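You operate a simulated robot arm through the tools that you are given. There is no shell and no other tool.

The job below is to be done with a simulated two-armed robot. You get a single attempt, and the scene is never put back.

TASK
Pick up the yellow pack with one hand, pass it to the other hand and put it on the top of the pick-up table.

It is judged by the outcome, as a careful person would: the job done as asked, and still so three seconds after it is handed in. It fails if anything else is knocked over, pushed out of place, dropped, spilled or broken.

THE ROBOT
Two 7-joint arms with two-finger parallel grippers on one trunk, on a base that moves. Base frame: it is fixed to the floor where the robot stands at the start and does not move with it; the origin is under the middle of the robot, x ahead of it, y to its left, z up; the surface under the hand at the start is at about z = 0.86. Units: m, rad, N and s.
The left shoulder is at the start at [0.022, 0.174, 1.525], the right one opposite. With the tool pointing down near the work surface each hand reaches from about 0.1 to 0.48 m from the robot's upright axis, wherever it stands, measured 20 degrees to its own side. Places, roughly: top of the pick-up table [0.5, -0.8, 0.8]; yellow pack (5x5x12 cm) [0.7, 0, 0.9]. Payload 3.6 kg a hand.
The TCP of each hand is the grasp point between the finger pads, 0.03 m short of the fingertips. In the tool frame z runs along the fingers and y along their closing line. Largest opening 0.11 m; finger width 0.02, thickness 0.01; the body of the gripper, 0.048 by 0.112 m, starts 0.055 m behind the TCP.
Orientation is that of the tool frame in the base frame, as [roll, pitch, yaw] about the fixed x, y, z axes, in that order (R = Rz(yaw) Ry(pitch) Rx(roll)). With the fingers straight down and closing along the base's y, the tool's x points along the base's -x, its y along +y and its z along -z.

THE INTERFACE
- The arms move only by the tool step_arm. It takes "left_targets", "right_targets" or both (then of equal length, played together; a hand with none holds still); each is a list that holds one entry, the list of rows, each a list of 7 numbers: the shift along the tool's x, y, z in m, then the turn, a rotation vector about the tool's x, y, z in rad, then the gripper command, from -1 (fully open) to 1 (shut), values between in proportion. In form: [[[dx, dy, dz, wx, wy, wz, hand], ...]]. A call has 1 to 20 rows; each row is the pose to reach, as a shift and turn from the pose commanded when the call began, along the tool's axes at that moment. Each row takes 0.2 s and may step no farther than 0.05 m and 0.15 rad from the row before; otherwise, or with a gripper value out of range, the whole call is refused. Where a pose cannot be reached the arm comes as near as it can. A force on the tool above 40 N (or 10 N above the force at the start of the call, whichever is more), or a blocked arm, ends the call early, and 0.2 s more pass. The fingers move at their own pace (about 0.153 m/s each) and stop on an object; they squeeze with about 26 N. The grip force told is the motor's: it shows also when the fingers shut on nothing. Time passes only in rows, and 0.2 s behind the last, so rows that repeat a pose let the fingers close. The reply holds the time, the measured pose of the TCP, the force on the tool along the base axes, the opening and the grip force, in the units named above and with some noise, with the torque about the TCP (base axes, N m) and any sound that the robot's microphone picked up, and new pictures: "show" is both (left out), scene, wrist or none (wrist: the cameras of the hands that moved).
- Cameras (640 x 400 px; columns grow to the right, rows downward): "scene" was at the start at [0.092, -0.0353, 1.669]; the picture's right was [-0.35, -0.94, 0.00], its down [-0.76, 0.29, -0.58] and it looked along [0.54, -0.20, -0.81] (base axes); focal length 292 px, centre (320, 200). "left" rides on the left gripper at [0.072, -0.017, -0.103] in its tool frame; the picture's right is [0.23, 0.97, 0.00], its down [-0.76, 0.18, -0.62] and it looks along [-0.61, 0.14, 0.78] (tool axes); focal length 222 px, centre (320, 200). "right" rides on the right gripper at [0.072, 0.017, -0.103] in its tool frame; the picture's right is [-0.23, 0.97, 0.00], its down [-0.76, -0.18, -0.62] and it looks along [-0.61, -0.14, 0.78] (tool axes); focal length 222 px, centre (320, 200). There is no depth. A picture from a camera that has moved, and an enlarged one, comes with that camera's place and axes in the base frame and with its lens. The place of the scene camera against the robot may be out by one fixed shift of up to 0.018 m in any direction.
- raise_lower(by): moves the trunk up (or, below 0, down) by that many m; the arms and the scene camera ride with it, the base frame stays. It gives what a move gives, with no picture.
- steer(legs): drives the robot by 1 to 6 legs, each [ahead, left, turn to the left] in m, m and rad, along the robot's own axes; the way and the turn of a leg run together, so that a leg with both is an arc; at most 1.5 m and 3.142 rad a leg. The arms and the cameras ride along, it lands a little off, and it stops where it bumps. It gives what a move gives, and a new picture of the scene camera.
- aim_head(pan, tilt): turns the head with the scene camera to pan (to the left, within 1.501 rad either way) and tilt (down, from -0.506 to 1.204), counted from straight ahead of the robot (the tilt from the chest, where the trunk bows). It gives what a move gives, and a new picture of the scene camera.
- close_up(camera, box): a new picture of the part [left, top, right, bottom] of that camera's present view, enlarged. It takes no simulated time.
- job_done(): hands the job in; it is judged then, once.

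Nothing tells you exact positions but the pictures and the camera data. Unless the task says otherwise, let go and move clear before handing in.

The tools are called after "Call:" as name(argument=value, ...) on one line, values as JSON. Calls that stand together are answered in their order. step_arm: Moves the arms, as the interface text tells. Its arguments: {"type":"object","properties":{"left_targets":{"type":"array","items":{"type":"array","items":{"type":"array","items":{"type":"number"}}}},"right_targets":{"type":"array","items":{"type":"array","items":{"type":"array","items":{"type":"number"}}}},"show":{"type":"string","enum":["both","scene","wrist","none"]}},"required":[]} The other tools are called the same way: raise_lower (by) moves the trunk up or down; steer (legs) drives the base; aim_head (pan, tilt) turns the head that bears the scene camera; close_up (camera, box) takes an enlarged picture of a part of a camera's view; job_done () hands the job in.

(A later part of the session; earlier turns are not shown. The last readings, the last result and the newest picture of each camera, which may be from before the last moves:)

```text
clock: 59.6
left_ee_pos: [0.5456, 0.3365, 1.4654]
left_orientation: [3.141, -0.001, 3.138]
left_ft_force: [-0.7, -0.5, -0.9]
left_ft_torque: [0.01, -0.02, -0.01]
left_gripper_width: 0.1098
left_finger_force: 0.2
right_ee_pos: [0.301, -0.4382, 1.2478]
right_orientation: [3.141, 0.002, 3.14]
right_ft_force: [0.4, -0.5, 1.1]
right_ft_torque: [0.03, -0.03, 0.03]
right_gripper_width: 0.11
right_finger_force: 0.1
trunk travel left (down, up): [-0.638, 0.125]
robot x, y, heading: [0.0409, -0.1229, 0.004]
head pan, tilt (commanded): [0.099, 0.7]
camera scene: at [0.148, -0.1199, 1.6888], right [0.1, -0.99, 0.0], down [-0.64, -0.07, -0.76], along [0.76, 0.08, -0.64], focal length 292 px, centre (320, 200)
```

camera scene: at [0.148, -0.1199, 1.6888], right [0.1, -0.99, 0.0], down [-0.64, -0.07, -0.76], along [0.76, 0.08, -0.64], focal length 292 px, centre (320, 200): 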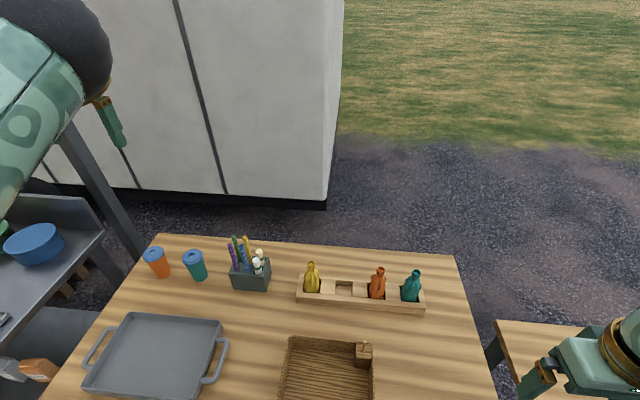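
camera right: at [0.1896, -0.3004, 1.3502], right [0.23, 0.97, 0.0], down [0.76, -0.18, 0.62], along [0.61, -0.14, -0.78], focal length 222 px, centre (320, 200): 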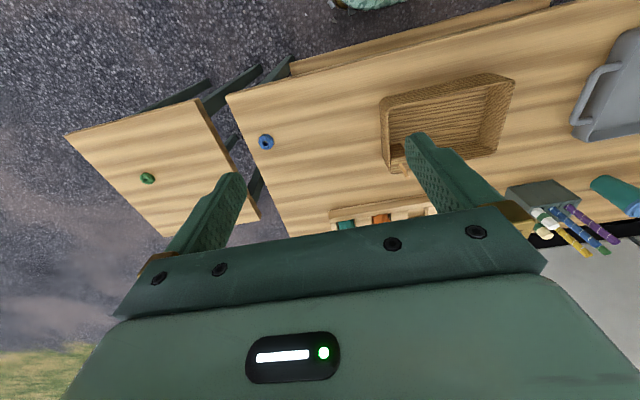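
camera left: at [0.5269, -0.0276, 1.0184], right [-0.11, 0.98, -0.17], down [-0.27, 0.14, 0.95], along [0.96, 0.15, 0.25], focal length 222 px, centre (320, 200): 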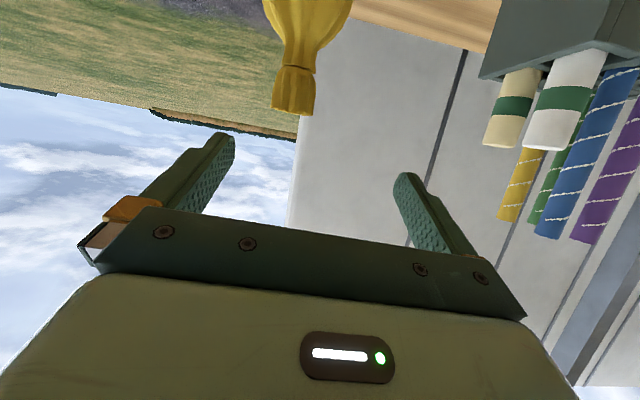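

Call:
step_arm(left_targets=[[[-0.014, -0.04, 0.011, 0, 0, 0, -1], [-0.028, -0.08, 0.022, 0, 0, 0, -1], [-0.042, -0.12, 0.034, 0, 0, 0, -1], [-0.056, -0.16, 0.046, 0, 0, 0, -1], [-0.063, -0.2, 0.062, 0, 0, 0, -1], [-0.067, -0.24, 0.08, 0, 0, 0, -1], [-0.07, -0.28, 0.098, 0, 0, 0, -1], [-0.07, -0.32, 0.116, 0, 0, 0, -1], [-0.07, -0.32, 0.116, 0, 0, 0, -1]]], show="scene")

```text
clock: 61.6
left_ee_pos: [0.6201, 0.0377, 1.3624]
left_orientation: [-3.141, 0.0, 3.139]
left_ft_force: [0.3, -0.9, 0.1]
left_ft_torque: [0.02, 0.03, -0.01]
left_gripper_width: 0.11
left_finger_force: 0.0
left hand out of reach, approached as far as the arm can: row 8, 9
right_ee_pos: [0.3012, -0.4376, 1.2476]
right_orientation: [-3.14, 0.002, -3.141]
right_ft_force: [0.5, -0.1, 0.1]
right_ft_torque: [-0.01, 0.0, -0.02]
right_gripper_width: 0.11
right_finger_force: 0.0
trunk travel left (down, up): [-0.638, 0.125]
robot x, y, heading: [0.0394, -0.1193, 0.002]
head pan, tilt (commanded): [0.099, 0.7]
camera scene: at [0.1479, -0.1194, 1.6888], right [0.1, -0.99, 0.0], down [-0.64, -0.06, -0.76], along [0.76, 0.08, -0.64], focal length 292 px, centre (320, 200)
```

scene: 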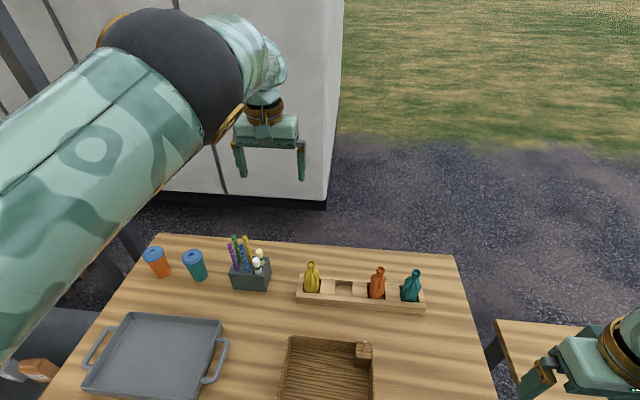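

The arm is nearly straight with the elbow up in a vertical plane, a symmetric posture in which retracting stalls. I'll break the symmetry by tilting the fingers about 30° to the left before pulling back, so that the elbow is pushed out to the left.

Call:
step_arm(left_targets=[[[0, 0, 0, -0.13, 0, 0, -1], [0, 0, 0, -0.26, 0, 0, -1], [0, 0, 0, -0.39, 0, 0, -1], [0, 0, 0, -0.52, 0, 0, -1], [0, 0, 0, -0.6, 0, 0, -1]]], show="none")

Call:
step_arm(left_targets=[[[0.03, 0, 0, 0, 0, 0, -1], [0.06, 0, 0, 0, 0, 0, -1], [0.09, 0, 0, 0, 0, 0, -1], [0.12, 0, 0, 0, 0, 0, -1], [0.15, 0, 0, 0, 0, 0, -1], [0.15, 0, 0, 0, 0, 0, -1]]], show="scene")

```text
clock: 62.8
left_ee_pos: [0.6299, 0.0302, 1.3797]
left_orientation: [2.541, -0.002, 3.139]
left_ft_force: [0.4, -0.3, -0.3]
left_ft_torque: [-0.01, -0.03, -0.01]
left_gripper_width: 0.1101
left_finger_force: 0.0
left hand out of reach, approached as far as the arm can: row 1, 2, 3, 4, 5
right_ee_pos: [0.3023, -0.4374, 1.2486]
right_orientation: [-3.141, 0.005, 3.141]
right_ft_force: [1.1, 0.2, -0.4]
right_ft_torque: [0.02, -0.03, -0.01]
right_gripper_width: 0.1101
right_finger_force: 0.0
trunk travel left (down, up): [-0.638, 0.125]
robot x, y, heading: [0.0383, -0.1162, 0.002]
head pan, tilt (commanded): [0.099, 0.7]
```

```text
clock: 64.2
left_ee_pos: [0.6221, 0.0139, 1.3835]
left_orientation: [2.543, 0.0, -3.141]
left_ft_force: [-0.5, 0.4, -0.2]
left_ft_torque: [0.0, -0.01, -0.03]
left_gripper_width: 0.1099
left_finger_force: 0.1
left hand out of reach, approached as far as the arm can: row 1, 2, 3, 4, 5, 6
right_ee_pos: [0.302, -0.4375, 1.2481]
right_orientation: [-3.141, 0.002, -3.141]
right_ft_force: [0.1, 0.5, -0.2]
right_ft_torque: [-0.04, 0.04, 0.02]
right_gripper_width: 0.1101
right_finger_force: 0.0
trunk travel left (down, up): [-0.638, 0.125]
robot x, y, heading: [0.0391, -0.1182, 0.002]
head pan, tilt (commanded): [0.099, 0.7]
camera scene: at [0.1477, -0.1206, 1.6888], right [0.1, -0.99, 0.0], down [-0.64, -0.06, -0.76], along [0.76, 0.08, -0.64], focal length 292 px, centre (320, 200)
```

scene: 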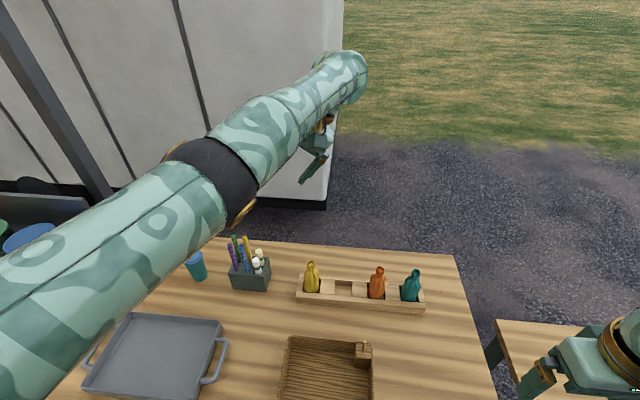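

The left arm now lies straight forward, which is in fact the posture needed for a top grasp at full reach, so I can let the trunk and base do the work and meet it there with the right hand. I'll turn the left tool back to straight down and yaw it a quarter turn so that its fingers close along x.

Call:
step_arm(left_targets=[[[0, 0, 0, 0.15, 0, 0, -1], [0, 0, 0, 0.3, 0, 0, -1], [0, 0, 0, 0.45, 0, 0, -1], [0, 0, 0, 0.6, 0, 0, -1], [0, 0, 0, 0.6, 0, 0, -1]]], show="scene")

```text
clock: 65.4
left_ee_pos: [0.6491, 0.0124, 1.3886]
left_orientation: [-3.139, 0.0, 3.139]
left_ft_force: [-0.4, -0.7, -0.2]
left_ft_torque: [0.0, 0.03, 0.0]
left_gripper_width: 0.1099
left_finger_force: 0.0
left hand out of reach, approached as far as the arm can: row 1, 2, 3, 4, 5
right_ee_pos: [0.3009, -0.4378, 1.2478]
right_orientation: [3.141, 0.002, 3.141]
right_ft_force: [-0.5, -0.4, -0.9]
right_ft_torque: [-0.01, 0.03, 0.0]
right_gripper_width: 0.1098
right_finger_force: 0.1
trunk travel left (down, up): [-0.638, 0.125]
robot x, y, heading: [0.0363, -0.1157, 0.0]
head pan, tilt (commanded): [0.099, 0.7]
camera scene: at [0.148, -0.1208, 1.6888], right [0.1, -0.99, 0.0], down [-0.64, -0.06, -0.76], along [0.76, 0.08, -0.64], focal length 292 px, centre (320, 200)
```

scene: 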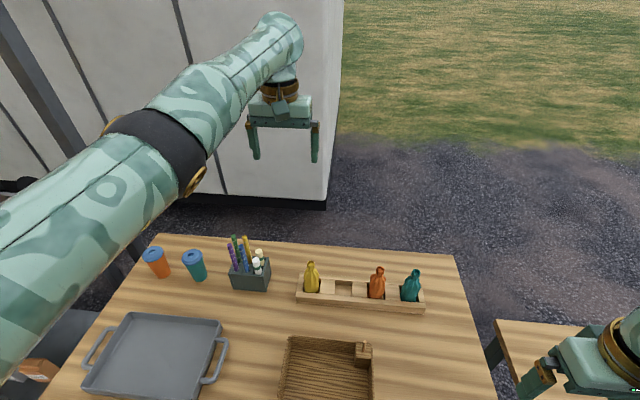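

Call:
step_arm(left_targets=[[[0, 0, 0, 0, 0, 0.143, -1], [0, 0, 0, 0, 0, 0.286, -1], [0, 0, 0, 0, 0, 0.429, -1], [0, 0, 0, 0, 0, 0.571, -1], [0, 0, 0, 0, 0, 0.714, -1], [0, 0, 0, 0, 0, 0.857, -1], [0, 0, 0, 0, 0, 1.0, -1], [0, 0, 0, 0, 0, 1.143, -1], [0, 0, 0, 0, 0, 1.286, -1], [0, 0, 0, 0, 0, 1.428, -1], [0, 0, 0, 0, 0, 1.571, -1], [0, 0, 0, 0, 0, 1.571, -1]]], show="scene")

```text
clock: 68.0
left_ee_pos: [0.6504, 0.0164, 1.3881]
left_orientation: [-3.141, 0.001, 1.567]
left_ft_force: [-0.7, 0.3, 0.4]
left_ft_torque: [-0.03, 0.01, -0.03]
left_gripper_width: 0.1102
left_finger_force: 0.0
right_ee_pos: [0.3006, -0.4376, 1.2484]
right_orientation: [-3.141, 0.001, -3.141]
right_ft_force: [-0.1, 0.0, -0.4]
right_ft_torque: [-0.01, 0.01, 0.01]
right_gripper_width: 0.11
right_finger_force: 0.2
trunk travel left (down, up): [-0.638, 0.125]
robot x, y, heading: [0.0359, -0.1161, -0.003]
head pan, tilt (commanded): [0.099, 0.7]
camera scene: at [0.1481, -0.1199, 1.6888], right [0.1, -0.99, 0.0], down [-0.64, -0.06, -0.76], along [0.76, 0.08, -0.64], focal length 292 px, centre (320, 200)
```

scene: 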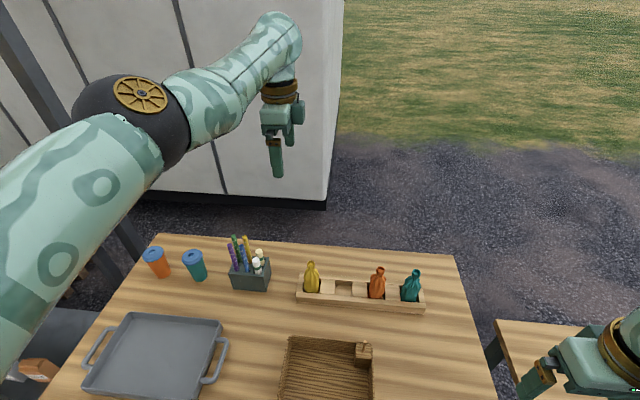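

The yaw turn swung the elbow out to the left again, with its axis cap now facing up as at the start. I'll test whether the arm retracts properly in this posture.

Call:
step_arm(left_targets=[[[0, -0.03, 0.01, 0, 0, 0, -1], [0, -0.06, 0.02, 0, 0, 0, -1], [0, -0.09, 0.03, 0, 0, 0, -1], [0, -0.12, 0.04, 0, 0, 0, -1], [0, -0.12, 0.04, 0, 0, 0, -1]]], show="scene")

```text
clock: 69.2
left_ee_pos: [0.6471, -0.0098, 1.3564]
left_orientation: [3.14, 0.001, 1.569]
left_ft_force: [-0.1, -0.5, -0.2]
left_ft_torque: [-0.03, -0.01, 0.0]
left_gripper_width: 0.1101
left_finger_force: 0.0
left hand out of reach, approached as far as the arm can: row 1, 2, 3, 4, 5
right_ee_pos: [0.3011, -0.4369, 1.2477]
right_orientation: [3.14, 0.002, 3.141]
right_ft_force: [0.1, -0.3, 0.6]
right_ft_torque: [0.03, 0.01, -0.01]
right_gripper_width: 0.11
right_finger_force: 0.0
trunk travel left (down, up): [-0.638, 0.125]
robot x, y, heading: [0.0424, -0.1155, 0.003]
head pan, tilt (commanded): [0.099, 0.7]
camera scene: at [0.1481, -0.1198, 1.6888], right [0.1, -0.99, 0.0], down [-0.64, -0.06, -0.76], along [0.76, 0.08, -0.64], focal length 292 px, centre (320, 200)
```

scene: 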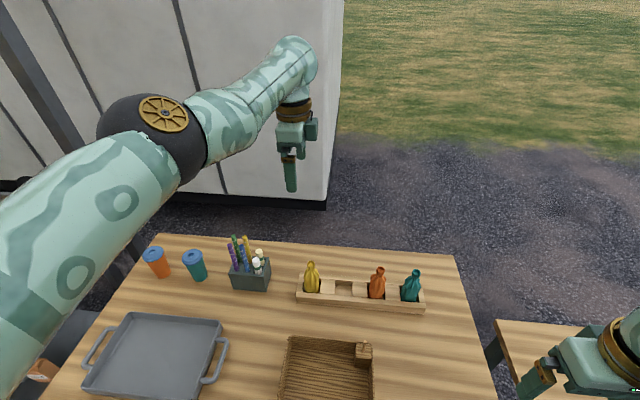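

The wheel-shaped elbow cap facing up means the elbow would only fold inward here. Yawing the tool one way turned the cap up, so yawing it the other way may turn it down and free the elbow to fold outward; I'll try that.

Call:
step_arm(left_targets=[[[0, 0, 0, 0, 0, -0.143, -1], [0, 0, 0, 0, 0, -0.286, -1], [0, 0, 0, 0, 0, -0.429, -1], [0, 0, 0, 0, 0, -0.571, -1], [0, 0, 0, 0, 0, -0.714, -1], [0, 0, 0, 0, 0, -0.857, -1], [0, 0, 0, 0, 0, -1.0, -1], [0, 0, 0, 0, 0, -1.143, -1], [0, 0, 0, 0, 0, -1.286, -1], [0, 0, 0, 0, 0, -1.428, -1], [0, 0, 0, 0, 0, -1.571, -1], [0, 0, 0, 0, 0, -1.571, -1]]], show="none")

Call:
step_arm(left_targets=[[[0, 0, 0, 0, 0, -0.143, -1], [0, 0, 0, 0, 0, -0.286, -1], [0, 0, 0, 0, 0, -0.429, -1], [0, 0, 0, 0, 0, -0.571, -1], [0, 0, 0, 0, 0, -0.714, -1], [0, 0, 0, 0, 0, -0.857, -1], [0, 0, 0, 0, 0, -1.0, -1], [0, 0, 0, 0, 0, -1.143, -1], [0, 0, 0, 0, 0, -1.286, -1], [0, 0, 0, 0, 0, -1.428, -1], [0, 0, 0, 0, 0, -1.571, -1], [0, 0, 0, 0, 0, -1.571, -1]]], show="scene")

```text
clock: 71.8
left_ee_pos: [0.6479, -0.0088, 1.3578]
left_orientation: [-3.14, -0.002, 3.141]
left_ft_force: [-0.2, -0.1, 0.0]
left_ft_torque: [-0.01, 0.01, 0.0]
left_gripper_width: 0.11
left_finger_force: 0.1
left hand out of reach, approached as far as the arm can: row 3, 4, 5, 6, 7, 8, 9, 10, 11, 12
right_ee_pos: [0.3019, -0.437, 1.2471]
right_orientation: [3.141, 0.003, 3.14]
right_ft_force: [-0.8, -0.1, -0.5]
right_ft_torque: [0.0, 0.01, 0.0]
right_gripper_width: 0.1098
right_finger_force: 0.1
trunk travel left (down, up): [-0.638, 0.125]
robot x, y, heading: [0.0381, -0.1201, 0.008]
head pan, tilt (commanded): [0.099, 0.7]
```

```text
clock: 74.4
left_ee_pos: [0.6468, -0.0085, 1.357]
left_orientation: [3.141, -0.002, -1.57]
left_ft_force: [-0.3, 0.0, 0.4]
left_ft_torque: [0.0, 0.01, -0.01]
left_gripper_width: 0.1099
left_finger_force: 0.0
right_ee_pos: [0.3011, -0.4375, 1.2477]
right_orientation: [-3.141, 0.002, -3.141]
right_ft_force: [-1.1, -0.7, -0.3]
right_ft_torque: [0.04, -0.01, 0.01]
right_gripper_width: 0.1101
right_finger_force: 0.1
trunk travel left (down, up): [-0.638, 0.125]
robot x, y, heading: [0.0401, -0.1206, 0.001]
head pan, tilt (commanded): [0.099, 0.7]
camera scene: at [0.1481, -0.12, 1.6888], right [0.1, -0.99, 0.0], down [-0.64, -0.06, -0.76], along [0.76, 0.08, -0.64], focal length 292 px, centre (320, 200)
```

scene: 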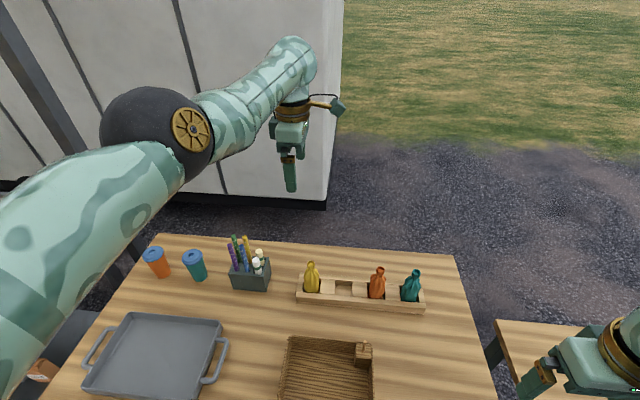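

The cap moved round to the right, part of the way. The arm is at the straight singularity, so I need the cap lower and then a sideways motion to start the elbow folding. I'll return to standard yaw, tilt the fingers left as before, and look again.

Call:
step_arm(left_targets=[[[0, 0, 0, 0, 0, 0.143, -1], [0, 0, 0, 0, 0, 0.286, -1], [0, 0, 0, 0, 0, 0.429, -1], [0, 0, 0, 0, 0, 0.571, -1], [0, 0, 0, 0, 0, 0.714, -1], [0, 0, 0, 0, 0, 0.857, -1], [0, 0, 0, 0, 0, 1.0, -1], [0, 0, 0, 0, 0, 1.143, -1], [0, 0, 0, 0, 0, 1.286, -1], [0, 0, 0, 0, 0, 1.428, -1], [0, 0, 0, 0, 0, 1.571, -1], [0, 0, 0, 0, 0, 1.571, -1]]], show="scene")

Call:
step_arm(left_targets=[[[0, 0, 0, -0.14, 0, 0, -1], [0, 0, 0, -0.28, 0, 0, -1], [0, 0, 0, -0.42, 0, 0, -1], [0, 0, 0, -0.56, 0, 0, -1], [0, 0, 0, -0.7, 0, 0, -1], [0, 0, 0, -0.7, 0, 0, -1]]], show="scene")

```text
clock: 77.0
left_ee_pos: [0.6469, -0.0083, 1.3569]
left_orientation: [-3.139, 0.001, 3.139]
left_ft_force: [-0.3, 0.1, 0.7]
left_ft_torque: [-0.03, 0.02, 0.01]
left_gripper_width: 0.1099
left_finger_force: 0.1
right_ee_pos: [0.3011, -0.4374, 1.2479]
right_orientation: [3.14, 0.002, 3.14]
right_ft_force: [-0.1, -0.3, -0.6]
right_ft_torque: [0.01, -0.01, 0.03]
right_gripper_width: 0.11
right_finger_force: 0.1
trunk travel left (down, up): [-0.638, 0.125]
robot x, y, heading: [0.0383, -0.1185, -0.002]
head pan, tilt (commanded): [0.099, 0.7]
camera scene: at [0.1481, -0.12, 1.6888], right [0.1, -0.99, 0.0], down [-0.64, -0.06, -0.76], along [0.76, 0.08, -0.64], focal length 292 px, centre (320, 200)
```

scene: 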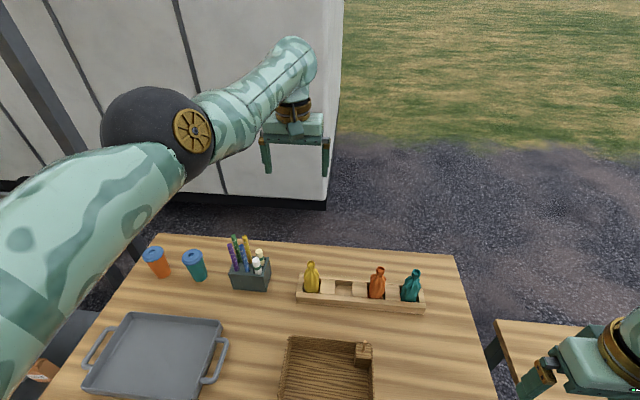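

```text
clock: 78.4
left_ee_pos: [0.6189, 0.0216, 1.3629]
left_orientation: [2.441, 0.0, 3.14]
left_ft_force: [0.3, 0.2, -0.3]
left_ft_torque: [0.03, 0.04, 0.03]
left_gripper_width: 0.1099
left_finger_force: 0.1
left hand out of reach, approached as far as the arm can: row 1, 2, 3, 4, 5, 6
right_ee_pos: [0.3013, -0.4373, 1.2483]
right_orientation: [3.141, 0.002, 3.14]
right_ft_force: [-0.1, 0.3, 0.3]
right_ft_torque: [0.07, 0.04, -0.02]
right_gripper_width: 0.1102
right_finger_force: 0.2
trunk travel left (down, up): [-0.638, 0.125]
robot x, y, heading: [0.0401, -0.1171, -0.002]
head pan, tilt (commanded): [0.099, 0.7]
camera scene: at [0.1481, -0.1205, 1.6888], right [0.1, -0.99, 0.0], down [-0.64, -0.06, -0.76], along [0.76, 0.08, -0.64], focal length 292 px, centre (320, 200)
```

scene: 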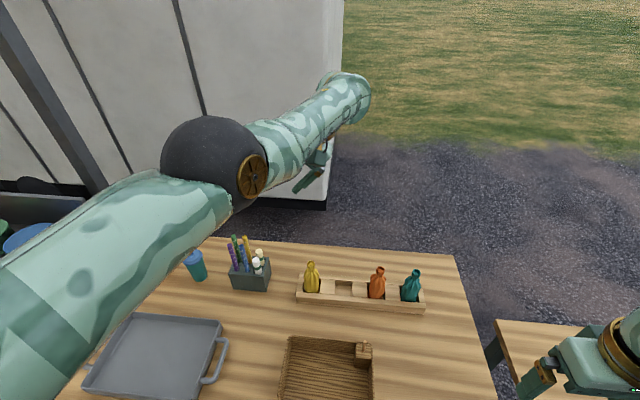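

The cap now points right, which corresponds to an elbow that folds downward, one step from the original posture. I'll return the tool to straight down and then pitch it forward while rising, so that the wrist pulls back and the elbow folds down, well above the table.

Call:
step_arm(left_targets=[[[0, 0, 0, 0.14, 0, 0, -1], [0, 0, 0, 0.28, 0, 0, -1], [0, 0, 0, 0.42, 0, 0, -1], [0, 0, 0, 0.56, 0, 0, -1], [0, 0, 0, 0.7, 0, 0, -1]]], show="none")

Call:
step_arm(left_targets=[[[0.005, 0, -0.02, 0, -0.14, 0, -1], [0.01, 0, -0.04, 0, -0.28, 0, -1], [0.015, 0, -0.06, 0, -0.42, 0, -1], [0.02, 0, -0.08, 0, -0.56, 0, -1], [0.025, 0, -0.1, 0, -0.7, 0, -1], [0.03, 0, -0.1, 0, -0.84, 0, -1], [0.03, 0, -0.1, 0, -0.98, 0, -1], [0.03, 0, -0.1, 0, -1.05, 0, -1], [0.03, 0, -0.1, 0, -1.05, 0, -1]]], show="scene")

```text
clock: 79.6
left_ee_pos: [0.6514, 0.0181, 1.3647]
left_orientation: [-3.139, -0.001, 3.14]
left_ft_force: [0.1, 0.1, 0.6]
left_ft_torque: [0.0, 0.01, 0.02]
left_gripper_width: 0.1101
left_finger_force: 0.0
left hand out of reach, approached as far as the arm can: row 1, 2, 3, 4, 5
right_ee_pos: [0.3015, -0.436, 1.2475]
right_orientation: [3.14, 0.003, 3.141]
right_ft_force: [-0.1, 0.2, -0.2]
right_ft_torque: [0.02, 0.02, -0.01]
right_gripper_width: 0.1099
right_finger_force: 0.0
trunk travel left (down, up): [-0.638, 0.125]
robot x, y, heading: [0.0408, -0.1173, -0.0]
head pan, tilt (commanded): [0.099, 0.7]
```

```text
clock: 81.6
left_ee_pos: [0.8039, -0.0315, 1.4863]
left_orientation: [-3.139, 1.051, 3.14]
left_ft_force: [-0.1, 0.1, -0.1]
left_ft_torque: [-0.02, 0.0, 0.03]
left_gripper_width: 0.11
left_finger_force: 0.0
left hand out of reach, approached as far as the arm can: row 1, 2, 3, 4, 5, 6, 7, 8, 9
right_ee_pos: [0.3008, -0.4363, 1.2479]
right_orientation: [3.14, 0.001, 3.141]
right_ft_force: [-0.1, -0.3, 1.0]
right_ft_torque: [0.01, -0.01, -0.01]
right_gripper_width: 0.1099
right_finger_force: 0.0
trunk travel left (down, up): [-0.638, 0.125]
robot x, y, heading: [0.038, -0.1205, 0.001]
head pan, tilt (commanded): [0.099, 0.7]
camera scene: at [0.1481, -0.1199, 1.6888], right [0.1, -0.99, 0.0], down [-0.64, -0.06, -0.76], along [0.76, 0.08, -0.64], focal length 292 px, centre (320, 200)
```

scene: 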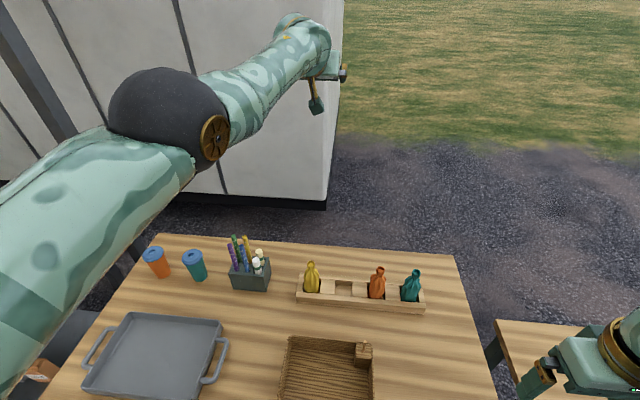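

The arm stayed straight, so the elbow needs a sideways kick to begin folding. I'll move the hand down and back together and watch whether it folds.

Call:
step_arm(left_targets=[[[0.045, 0, -0.003, 0, 0, 0, -1], [0.09, 0, -0.006, 0, 0, 0, -1], [0.135, 0, -0.009, 0, 0, 0, -1], [0.18, 0, -0.0116, 0, 0, 0, -1], [0.18, 0, -0.0116, 0, 0, 0, -1]]], show="scene")

```text
clock: 82.8
left_ee_pos: [0.7859, -0.0644, 1.3193]
left_orientation: [-3.136, 1.051, -3.138]
left_ft_force: [0.0, -0.2, 0.3]
left_ft_torque: [0.0, 0.01, 0.01]
left_gripper_width: 0.11
left_finger_force: 0.0
left hand out of reach, approached as far as the arm can: row 1, 2, 3, 4, 5
right_ee_pos: [0.3012, -0.436, 1.2478]
right_orientation: [-3.14, 0.002, 3.141]
right_ft_force: [0.3, 0.2, 0.8]
right_ft_torque: [-0.01, 0.02, 0.02]
right_gripper_width: 0.11
right_finger_force: 0.2
trunk travel left (down, up): [-0.638, 0.125]
robot x, y, heading: [0.0357, -0.116, -0.002]
head pan, tilt (commanded): [0.099, 0.7]
camera scene: at [0.1478, -0.12, 1.6888], right [0.1, -0.99, 0.0], down [-0.64, -0.06, -0.76], along [0.76, 0.08, -0.64], focal length 292 px, centre (320, 200)
```

scene: 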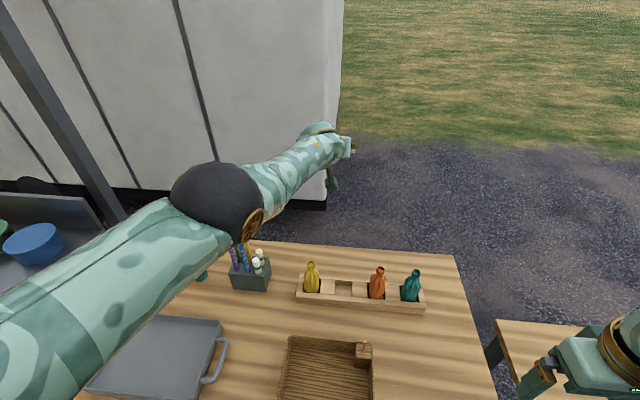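

Call:
step_arm(left_targets=[[[-0.006, -0.024, -0.038, 0, 0, 0, -1], [-0.012, -0.048, -0.076, 0, 0, 0, -1], [-0.017, -0.072, -0.114, 0, 0, 0, -1], [-0.023, -0.096, -0.152, 0, 0, 0, -1], [-0.029, -0.12, -0.19, 0, 0, 0, -1], [-0.029, -0.12, -0.19, 0, 0, 0, -1]]], show="scene")

```text
clock: 84.2
left_ee_pos: [0.7714, -0.1258, 1.4366]
left_orientation: [-3.139, 1.05, 3.14]
left_ft_force: [0.1, 0.4, -0.8]
left_ft_torque: [-0.01, 0.02, -0.04]
left_gripper_width: 0.11
left_finger_force: 0.0
left hand out of reach, approached as far as the arm can: row 1, 2, 3, 4, 5, 6
right_ee_pos: [0.3008, -0.4366, 1.2489]
right_orientation: [3.14, 0.002, 3.14]
right_ft_force: [-0.2, -0.3, 0.2]
right_ft_torque: [-0.03, 0.0, -0.01]
right_gripper_width: 0.11
right_finger_force: 0.0
trunk travel left (down, up): [-0.638, 0.125]
robot x, y, heading: [0.0403, -0.1182, 0.003]
head pan, tilt (commanded): [0.099, 0.7]
camera scene: at [0.148, -0.1199, 1.6888], right [0.1, -0.99, 0.0], down [-0.64, -0.06, -0.76], along [0.76, 0.08, -0.64], focal length 292 px, centre (320, 200)
```

scene: 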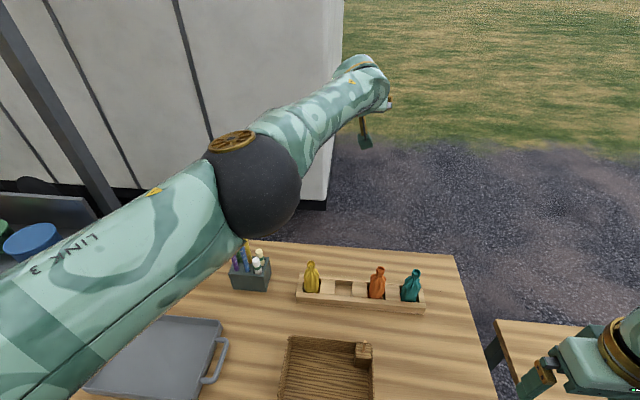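

The arm's roll flips freely while straight; the cap is now up-left. Sideways motion seems to set the fold direction opposite to the motion, so I'll sweep the hand to the left and look for the cap turning down.

Call:
step_arm(left_targets=[[[0, 0.045, 0, 0, 0, 0, -1], [0, 0.09, 0, 0, 0, 0, -1], [0, 0.135, 0, 0, 0, 0, -1], [0, 0.18, 0, 0, 0, 0, -1], [0, 0.225, 0, 0, 0, 0, -1], [0, 0.225, 0, 0, 0, 0, -1]]], show="scene")

```text
clock: 85.6
left_ee_pos: [0.8268, 0.0929, 1.4307]
left_orientation: [-3.14, 1.05, 3.141]
left_ft_force: [0.7, 0.6, -0.1]
left_ft_torque: [0.02, -0.01, 0.01]
left_gripper_width: 0.1099
left_finger_force: 0.0
left hand out of reach, approached as far as the arm can: row 1, 2, 3, 4, 5, 6
right_ee_pos: [0.3005, -0.4387, 1.2476]
right_orientation: [-3.141, 0.002, 3.142]
right_ft_force: [-0.5, 0.4, 0.4]
right_ft_torque: [0.03, -0.01, 0.01]
right_gripper_width: 0.1101
right_finger_force: 0.1
trunk travel left (down, up): [-0.638, 0.125]
robot x, y, heading: [0.0399, -0.1146, 0.004]
head pan, tilt (commanded): [0.099, 0.7]
camera scene: at [0.148, -0.1213, 1.6888], right [0.1, -0.99, 0.0], down [-0.64, -0.06, -0.76], along [0.76, 0.08, -0.64], focal length 292 px, centre (320, 200)
```

scene: 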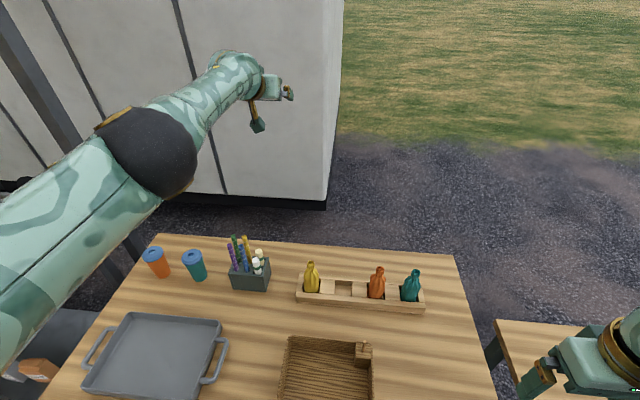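

Call:
step_arm(left_targets=[[[0.0365, -0.01, -0.0142, 0, 0, 0, -1], [0.073, -0.02, -0.0284, 0, 0, 0, -1], [0.1095, -0.03, -0.0426, 0, 0, 0, -1], [0.146, -0.04, -0.0568, 0, 0, 0, -1], [0.1825, -0.05, -0.071, 0, 0, 0, -1], [0.1825, -0.05, -0.071, 0, 0, 0, -1]]], show="scene")

```text
clock: 87.0
left_ee_pos: [0.7984, 0.0219, 1.2756]
left_orientation: [-3.138, 1.051, -3.139]
left_ft_force: [-1.0, 0.6, 0.3]
left_ft_torque: [0.01, 0.02, 0.02]
left_gripper_width: 0.1098
left_finger_force: 0.1
left hand out of reach, approached as far as the arm can: row 1, 2, 3, 4, 5, 6
right_ee_pos: [0.3012, -0.4357, 1.249]
right_orientation: [-3.141, 0.002, -3.14]
right_ft_force: [0.6, 0.1, -0.9]
right_ft_torque: [0.0, 0.0, 0.0]
right_gripper_width: 0.1098
right_finger_force: 0.0
trunk travel left (down, up): [-0.638, 0.125]
robot x, y, heading: [0.0394, -0.1175, 0.001]
head pan, tilt (commanded): [0.099, 0.7]
camera scene: at [0.148, -0.1193, 1.6888], right [0.1, -0.99, 0.0], down [-0.64, -0.06, -0.76], along [0.76, 0.08, -0.64], focal length 292 px, centre (320, 200)
```

scene: 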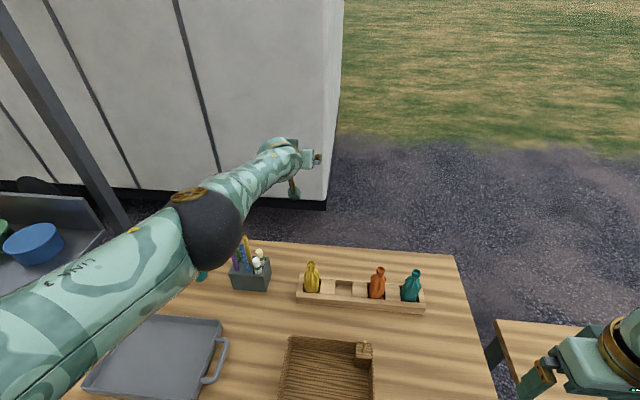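

The arm rides the straight singularity, and I judge by where the black elbow ball protrudes which way it can fold. I'll return to tool-down at full reach and look at it again.

Call:
step_arm(left_targets=[[[-0.0015, 0, -0.0225, 0, 0.131, 0, -1], [-0.003, 0, -0.045, 0, 0.262, 0, -1], [-0.0045, 0, -0.0675, 0, 0.393, 0, -1], [-0.006, 0, -0.09, 0, 0.525, 0, -1], [-0.007, 0, -0.1125, 0, 0.656, 0, -1], [-0.0085, 0, -0.135, 0, 0.787, 0, -1], [-0.01, 0, -0.1575, 0, 0.919, 0, -1], [-0.0116, 0, -0.18, 0, 1.05, 0, -1], [-0.0116, 0, -0.18, 0, 1.05, 0, -1]]], show="scene")

```text
clock: 89.0
left_ee_pos: [0.6517, 0.0215, 1.3794]
left_orientation: [-3.14, -0.001, 3.14]
left_ft_force: [-0.1, 0.3, 0.2]
left_ft_torque: [-0.03, -0.01, -0.02]
left_gripper_width: 0.11
left_finger_force: 0.1
left hand out of reach, approached as far as the arm can: row 1, 2, 3, 4, 5, 6, 7, 8, 9
right_ee_pos: [0.3015, -0.4379, 1.2472]
right_orientation: [3.14, 0.001, 3.141]
right_ft_force: [0.4, 0.1, 0.8]
right_ft_torque: [-0.02, 0.02, -0.02]
right_gripper_width: 0.11
right_finger_force: 0.0
trunk travel left (down, up): [-0.638, 0.125]
robot x, y, heading: [0.0369, -0.1177, 0.003]
head pan, tilt (commanded): [0.099, 0.7]
camera scene: at [0.1484, -0.12, 1.6887], right [0.1, -0.99, 0.0], down [-0.64, -0.06, -0.76], along [0.76, 0.08, -0.64], focal length 292 px, centre (320, 200)
```

scene: 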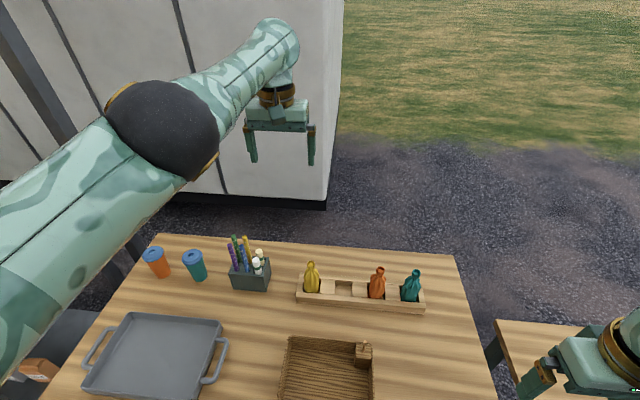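

With the tool down at full reach the elbow is up, which suits a top grasp at x ≈ 0.66 and keeps the arm clear of the table; standard-to-plus-90° yaw moved only the last joint before. I'll use that yaw for the grasp and lower the hand slightly to flex the elbow.

Call:
step_arm(left_targets=[[[0, 0, 0, 0, 0, -0.143, -1], [0, 0, 0, 0, 0, -0.286, -1], [0, 0, 0, 0, 0, -0.429, -1], [0, 0, 0, 0, 0, -0.571, -1], [0, 0, 0, 0, 0, -0.714, -1], [0, 0, 0, 0, 0, -0.857, -1], [0, 0, 0, 0, 0, -1.0, -1], [0, 0, 0, 0, 0, -1.143, -1], [0, 0, 0, 0, 0, -1.286, -1], [0, 0, 0, 0, 0, -1.428, -1], [0, 0, 0, 0, 0, -1.571, -1], [0, 0, 0, 0, 0, -1.571, -1]]], show="scene")

```text
clock: 91.6
left_ee_pos: [0.6518, 0.022, 1.3788]
left_orientation: [-3.141, -0.002, -1.572]
left_ft_force: [0.3, -0.2, -0.8]
left_ft_torque: [0.03, -0.01, 0.0]
left_gripper_width: 0.1102
left_finger_force: 0.0
right_ee_pos: [0.3011, -0.4368, 1.2474]
right_orientation: [3.14, 0.002, 3.14]
right_ft_force: [-0.5, 0.5, 0.3]
right_ft_torque: [0.0, 0.0, 0.01]
right_gripper_width: 0.11
right_finger_force: 0.0
trunk travel left (down, up): [-0.638, 0.125]
robot x, y, heading: [0.0403, -0.1204, -0.003]
head pan, tilt (commanded): [0.099, 0.7]
camera scene: at [0.1481, -0.12, 1.6888], right [0.1, -0.99, 0.0], down [-0.64, -0.06, -0.76], along [0.76, 0.08, -0.64], focal length 292 px, centre (320, 200)
```

scene: 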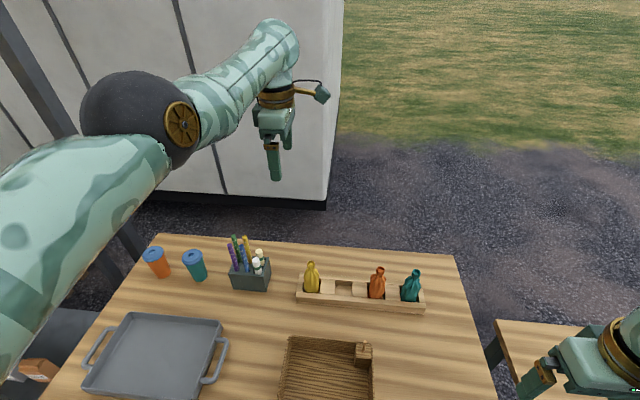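

Call:
step_arm(left_targets=[[[0.017, 0.005, 0.025, 0, 0, 0, -1], [0.034, 0.01, 0.05, 0, 0, 0, -1], [0.05, 0.02, 0.07, 0, 0, 0, -1], [0.05, 0.03, 0.08, 0, 0, 0, -1], [0.05, 0.04, 0.08, 0, 0, 0, -1], [0.05, 0.04, 0.08, 0, 0, 0, -1]]], show="scene")

```text
clock: 93.0
left_ee_pos: [0.6393, -0.0351, 1.2974]
left_orientation: [-3.141, -0.002, -1.572]
left_ft_force: [0.2, -0.4, -0.1]
left_ft_torque: [-0.03, 0.0, 0.02]
left_gripper_width: 0.1099
left_finger_force: 0.2
left hand out of reach, approached as far as the arm can: row 2, 3, 4, 5, 6
right_ee_pos: [0.3014, -0.437, 1.2481]
right_orientation: [3.14, 0.002, 3.141]
right_ft_force: [-0.3, 0.4, 0.1]
right_ft_torque: [0.04, -0.03, -0.01]
right_gripper_width: 0.1099
right_finger_force: 0.0
trunk travel left (down, up): [-0.638, 0.125]
robot x, y, heading: [0.0356, -0.1186, 0.003]
head pan, tilt (commanded): [0.099, 0.7]
camera scene: at [0.1481, -0.1201, 1.6888], right [0.1, -0.99, 0.0], down [-0.64, -0.06, -0.76], along [0.76, 0.08, -0.64], focal length 292 px, centre (320, 200)
```

scene: 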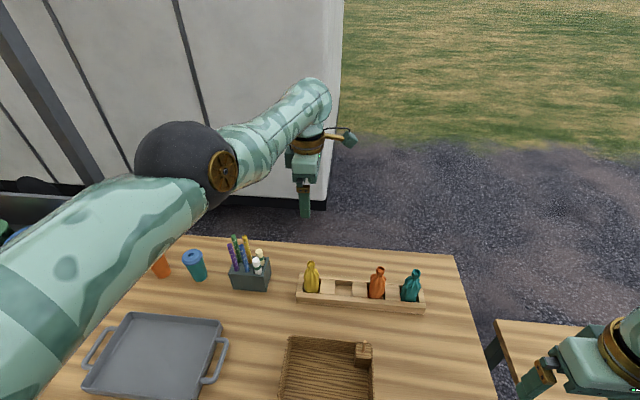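

The left arm behaves as a straight boom: it tracks sideways and vertical commands, and the base can supply fore-aft motion, which is enough. Before lowering the trunk I'll raise the right hand so that it stays well above the table.

Call:
step_arm(right_targets=[[[-0.018, 0, -0.03, 0, 0, 0, -1], [-0.035, 0, -0.06, 0, 0, 0, -1], [-0.053, 0, -0.09, 0, 0, 0, -1], [-0.07, 0, -0.12, 0, 0, 0, -1], [-0.07, 0, -0.12, 0, 0, 0, -1]]], show="none")

Call:
aim_head(pan=-0.2, tilt=0.8)

```text
clock: 94.2
left_ee_pos: [0.6385, -0.0347, 1.2961]
left_orientation: [3.141, -0.003, -1.574]
left_ft_force: [-0.3, 0.7, 0.4]
left_ft_torque: [0.02, 0.0, -0.02]
left_gripper_width: 0.1101
left_finger_force: 0.1
right_ee_pos: [0.3993, -0.4407, 1.2652]
right_orientation: [-3.141, 0.002, -3.14]
right_ft_force: [-0.2, -0.3, 0.7]
right_ft_torque: [-0.01, -0.01, 0.0]
right_gripper_width: 0.1099
right_finger_force: 0.0
right hand out of reach, approached as far as the arm can: row 1, 2, 3, 4, 5
trunk travel left (down, up): [-0.638, 0.125]
robot x, y, heading: [0.0397, -0.1206, 0.003]
head pan, tilt (commanded): [0.099, 0.7]
```

```text
clock: 95.0
left_ee_pos: [0.64, -0.0352, 1.2973]
left_orientation: [-3.141, -0.003, -1.571]
left_ft_force: [-0.6, 0.2, 0.5]
left_ft_torque: [-0.01, 0.02, -0.04]
left_gripper_width: 0.1101
left_finger_force: 0.1
right_ee_pos: [0.4019, -0.44, 1.2639]
right_orientation: [-3.141, 0.003, 3.141]
right_ft_force: [0.1, 0.2, -0.3]
right_ft_torque: [0.01, 0.01, -0.01]
right_gripper_width: 0.1102
right_finger_force: 0.0
trunk travel left (down, up): [-0.638, 0.125]
robot x, y, heading: [0.0366, -0.1181, -0.0]
head pan, tilt (commanded): [-0.201, 0.799]
camera scene: at [0.1429, -0.1444, 1.6805], right [-0.2, -0.98, 0.0], down [-0.7, 0.14, -0.7], along [0.68, -0.14, -0.72], focal length 292 px, centre (320, 200)
```

scene: 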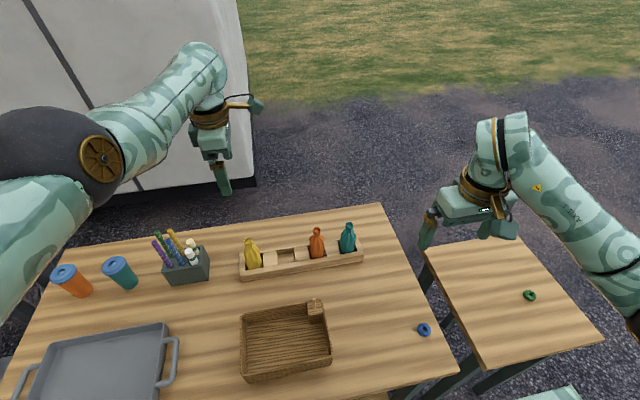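

The right hand is at its height limit, so I'll lower the trunk by only 0.22 m and do the rest of the descent with the left arm itself.

Call:
raise_lower(by=-0.2)

Call:
close_up(camera="scene", box=[0, 0, 640, 400])

Call:
close_up(camera="left", box=[0, 0, 640, 400])

```text
clock: 97.2
left_ee_pos: [0.646, -0.0344, 1.0718]
left_orientation: [3.095, -0.003, -1.573]
left_ft_force: [-0.2, -0.2, 0.5]
left_ft_torque: [0.05, -0.02, 0.0]
left_gripper_width: 0.1101
left_finger_force: 0.0
right_ee_pos: [0.4046, -0.4433, 1.0486]
right_orientation: [3.141, -0.041, -3.14]
right_ft_force: [0.2, 0.3, 0.4]
right_ft_torque: [-0.01, 0.05, 0.01]
right_gripper_width: 0.1101
right_finger_force: 0.0
trunk travel left (down, up): [-0.438, 0.325]
robot x, y, heading: [0.0393, -0.1215, -0.003]
head pan, tilt (commanded): [-0.201, 0.799]
```

```text
1.00 times, centred on (320, 200) of scene (not enlarged: the box is as wide or as high as the picture)
camera zoom: at [0.165, -0.1444, 1.4798], right [-0.2, -0.98, 0.0], down [-0.7, 0.14, -0.7], along [0.68, -0.14, -0.72], focal length 292 px, centre (320, 200)
```

zoom: 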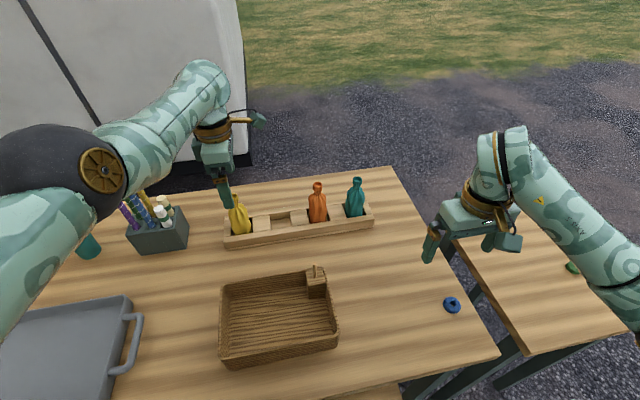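

```text
1.00 times, centred on (320, 200) of left (not enlarged: the box is as wide or as high as the picture)
camera zoom: at [0.6675, -0.1072, 1.1747], right [-0.97, -0.23, 0.04], down [-0.15, 0.76, 0.63], along [-0.18, 0.61, -0.78], focal length 222 px, centre (320, 200)
```

zoom: 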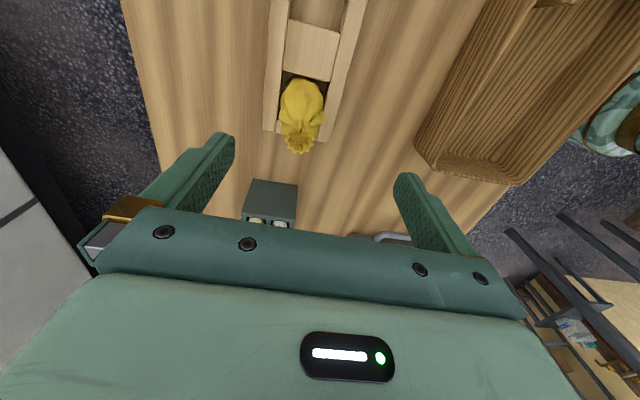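

The trunk came down fine and the left hand is above the pack, tilted about 2.7°. I'll correct the tilt and ease the base forward 1.5 cm to bring the fingers astride the pack's axis.

Call:
step_arm(left_targets=[[[0, 0, 0, 0.0466, 0, 0, -1], [0, 0, 0, 0.0466, 0, 0, -1]]], show="none")

Call:
steer(legs=[[0.015, 0.0, 0]])

```text
clock: 97.8
left_ee_pos: [0.6539, -0.0371, 1.0709]
left_orientation: [-3.139, -0.001, -1.573]
left_ft_force: [0.2, -0.3, 0.4]
left_ft_torque: [-0.03, -0.01, 0.01]
left_gripper_width: 0.1099
left_finger_force: 0.0
left hand out of reach, approached as far as the arm can: row 1, 2
right_ee_pos: [0.4041, -0.4446, 1.0479]
right_orientation: [-3.139, -0.04, -3.141]
right_ft_force: [0.7, 0.4, -0.4]
right_ft_torque: [-0.02, 0.01, 0.0]
right_gripper_width: 0.1098
right_finger_force: 0.0
trunk travel left (down, up): [-0.438, 0.325]
robot x, y, heading: [0.0407, -0.1171, 0.005]
head pan, tilt (commanded): [-0.201, 0.799]
```

```text
clock: 98.5
left_ee_pos: [0.6541, -0.0372, 1.0707]
left_orientation: [3.141, 0.0, -1.572]
left_ft_force: [0.0, 0.0, 0.6]
left_ft_torque: [0.01, 0.01, -0.01]
left_gripper_width: 0.1102
left_finger_force: 0.1
right_ee_pos: [0.4045, -0.4454, 1.0495]
right_orientation: [-3.139, -0.04, -3.141]
right_ft_force: [0.7, -0.1, 0.5]
right_ft_torque: [0.0, -0.01, 0.03]
right_gripper_width: 0.11
right_finger_force: 0.1
trunk travel left (down, up): [-0.438, 0.325]
robot x, y, heading: [0.0444, -0.1192, 0.004]
head pan, tilt (commanded): [-0.201, 0.799]
stopped in leg 1: the robot was blocked; the commanded pose is now the measured one
camera scene: at [0.1652, -0.1445, 1.4796], right [-0.2, -0.98, 0.0], down [-0.7, 0.14, -0.7], along [0.68, -0.14, -0.72], focal length 292 px, centre (320, 200)
```

scene: 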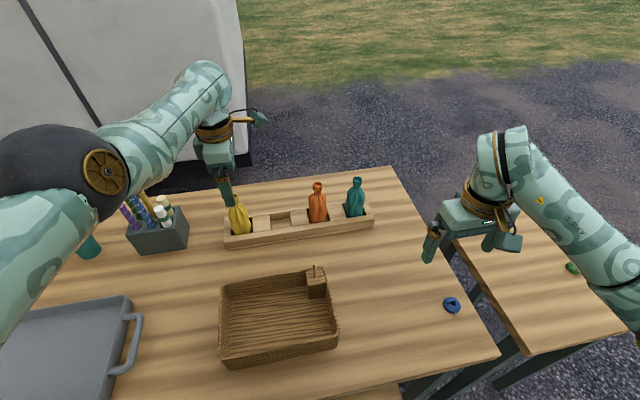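

The base is blocked in front with the trunk lowered, so the left arm cannot quite reach a vertical grasp. The right arm is still in its healthy posture, so I'll swap roles: the right hand picks the pack, and the left hand, whose tool-pointing-right pose worked well, receives it and places it. First I back off and raise the trunk.

Call:
steer(legs=[[-0.05, 0.0, 0]])

Call:
raise_lower(by=0.2)

```text
clock: 99.5
left_ee_pos: [0.6015, -0.0372, 1.0707]
left_orientation: [-3.14, 0.0, -1.572]
left_ft_force: [-1.2, -0.5, -0.3]
left_ft_torque: [-0.01, -0.02, -0.01]
left_gripper_width: 0.1102
left_finger_force: 0.0
right_ee_pos: [0.353, -0.4434, 1.0491]
right_orientation: [-3.14, -0.038, 3.141]
right_ft_force: [-0.5, 0.3, 0.4]
right_ft_torque: [0.0, -0.05, -0.02]
right_gripper_width: 0.11
right_finger_force: 0.0
trunk travel left (down, up): [-0.438, 0.325]
robot x, y, heading: [-0.0125, -0.1185, -0.006]
head pan, tilt (commanded): [-0.201, 0.799]
camera scene: at [0.1117, -0.1446, 1.4798], right [-0.2, -0.98, 0.0], down [-0.7, 0.14, -0.7], along [0.68, -0.14, -0.72], focal length 292 px, centre (320, 200)
```

scene: 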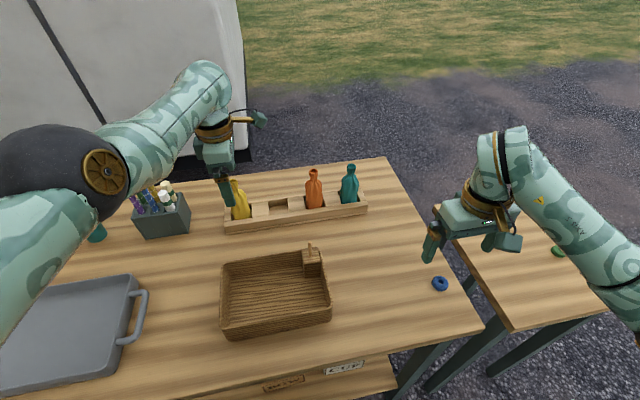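

```text
clock: 101.6
left_ee_pos: [0.5985, -0.0369, 1.2973]
left_orientation: [-3.098, 0.001, -1.572]
left_ft_force: [-1.5, -0.4, 0.4]
left_ft_torque: [0.01, -0.01, 0.03]
left_gripper_width: 0.1097
left_finger_force: 0.2
right_ee_pos: [0.3537, -0.4443, 1.2472]
right_orientation: [-3.14, -0.039, -3.142]
right_ft_force: [0.1, 0.3, 0.2]
right_ft_torque: [0.01, 0.07, 0.01]
right_gripper_width: 0.1102
right_finger_force: 0.1
trunk travel left (down, up): [-0.638, 0.125]
robot x, y, heading: [-0.0124, -0.119, -0.002]
head pan, tilt (commanded): [-0.201, 0.799]
```

Call:
step_arm(left_targets=[[[-0.02, 0.002, -0.02, 0, 0, 0.14, -1], [-0.05, 0.008, -0.04, 0, 0, 0.28, -1], [-0.083, 0.015, -0.055, 0, 0, 0.42, -1], [-0.116, 0.025, -0.07, 0, 0, 0.56, -1], [-0.149, 0.035, -0.085, 0, 0, 0.7, -1], [-0.182, 0.045, -0.1, 0, 0, 0.84, -1], [-0.215, 0.055, -0.113, 0, 0, 0.98, -1], [-0.248, 0.065, -0.126, 0, 0, 1.12, -1], [-0.281, 0.078, -0.138, 0, 0, 1.26, -1], [-0.314, 0.09, -0.15, 0, 0, 1.4, -1], [-0.345, 0.1, -0.16, 0, 0, 1.53, -1], [-0.367, 0.11, -0.165, 0, 0, 1.571, -1], [-0.367, 0.11, -0.165, 0, 0, 1.571, -1]]], show="none")

Call:
aim_head(pan=0.6, tilt=0.5)

```text
clock: 104.4
left_ee_pos: [0.5512, 0.3584, 1.4819]
left_orientation: [3.141, 0.041, 3.137]
left_ft_force: [0.2, -0.1, 0.1]
left_ft_torque: [0.05, 0.02, -0.01]
left_gripper_width: 0.1099
left_finger_force: 0.1
left hand out of reach, approached as far as the arm can: row 1, 2, 3, 4, 5, 6, 7, 8, 9, 10, 11, 12, 13
right_ee_pos: [0.354, -0.4436, 1.2482]
right_orientation: [-3.14, -0.04, -3.141]
right_ft_force: [-0.3, 0.1, 0.5]
right_ft_torque: [0.0, 0.0, -0.01]
right_gripper_width: 0.1103
right_finger_force: 0.1
trunk travel left (down, up): [-0.638, 0.125]
robot x, y, heading: [-0.011, -0.1221, 0.002]
head pan, tilt (commanded): [-0.201, 0.799]
```

```text
clock: 105.5
left_ee_pos: [0.55, 0.3591, 1.4817]
left_orientation: [3.141, 0.046, 3.14]
left_ft_force: [0.3, -0.2, 0.4]
left_ft_torque: [-0.02, 0.03, 0.0]
left_gripper_width: 0.1102
left_finger_force: 0.1
right_ee_pos: [0.3534, -0.4435, 1.2478]
right_orientation: [-3.14, -0.04, 3.141]
right_ft_force: [-1.4, 0.0, -0.4]
right_ft_torque: [-0.01, 0.0, -0.02]
right_gripper_width: 0.1101
right_finger_force: 0.1
trunk travel left (down, up): [-0.638, 0.125]
robot x, y, heading: [-0.0116, -0.1182, -0.003]
head pan, tilt (commanded): [0.6, 0.499]
camera scene: at [0.0877, -0.0771, 1.7065], right [0.56, -0.83, 0.0], down [-0.4, -0.27, -0.88], along [0.72, 0.5, -0.48], focal length 292 px, centre (320, 200)
```

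scene: 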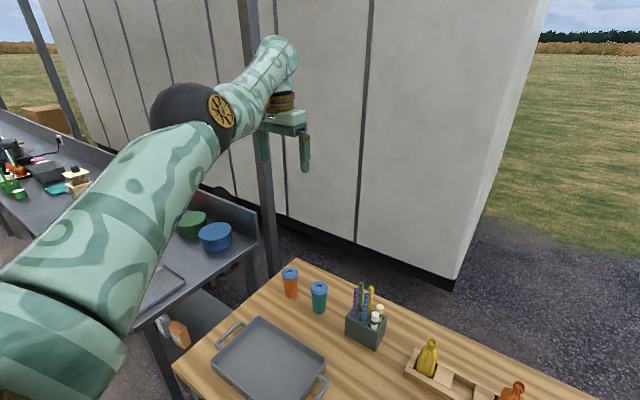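

Call:
step_arm(left_targets=[[[-0.03, 0.015, -0.005, 0, 0, 0, -1], [-0.06, 0.03, -0.01, 0, 0, 0, -1], [-0.09, 0.045, -0.015, 0, 0, 0, -1], [-0.09, 0.045, -0.015, 0, 0, 0, -1]]], show="scene")

```text
clock: 106.5
left_ee_pos: [0.5491, 0.3684, 1.4817]
left_orientation: [3.141, 0.043, -3.141]
left_ft_force: [0.0, -0.3, 0.6]
left_ft_torque: [-0.01, 0.01, 0.03]
left_gripper_width: 0.1099
left_finger_force: 0.0
left hand out of reach, approached as far as the arm can: row 1, 2, 3, 4
right_ee_pos: [0.3532, -0.4435, 1.2483]
right_orientation: [-3.14, -0.041, 3.141]
right_ft_force: [-1.2, -0.4, -0.2]
right_ft_torque: [0.01, -0.01, -0.01]
right_gripper_width: 0.1101
right_finger_force: 0.2
trunk travel left (down, up): [-0.638, 0.125]
robot x, y, heading: [-0.0131, -0.1151, 0.001]
head pan, tilt (commanded): [0.6, 0.499]
camera scene: at [0.0876, -0.0766, 1.7065], right [0.57, -0.82, 0.0], down [-0.4, -0.27, -0.88], along [0.72, 0.5, -0.48], focal length 292 px, centre (320, 200)
```

scene: 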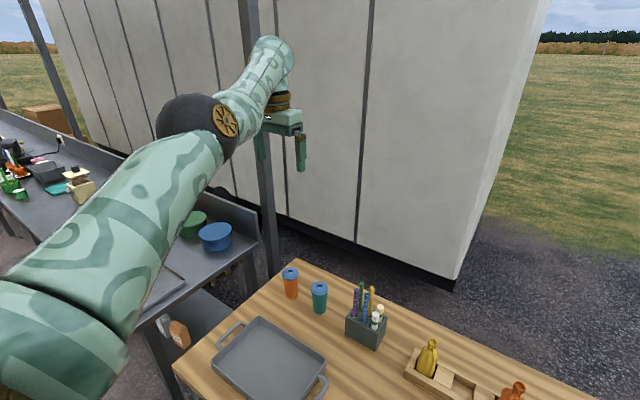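

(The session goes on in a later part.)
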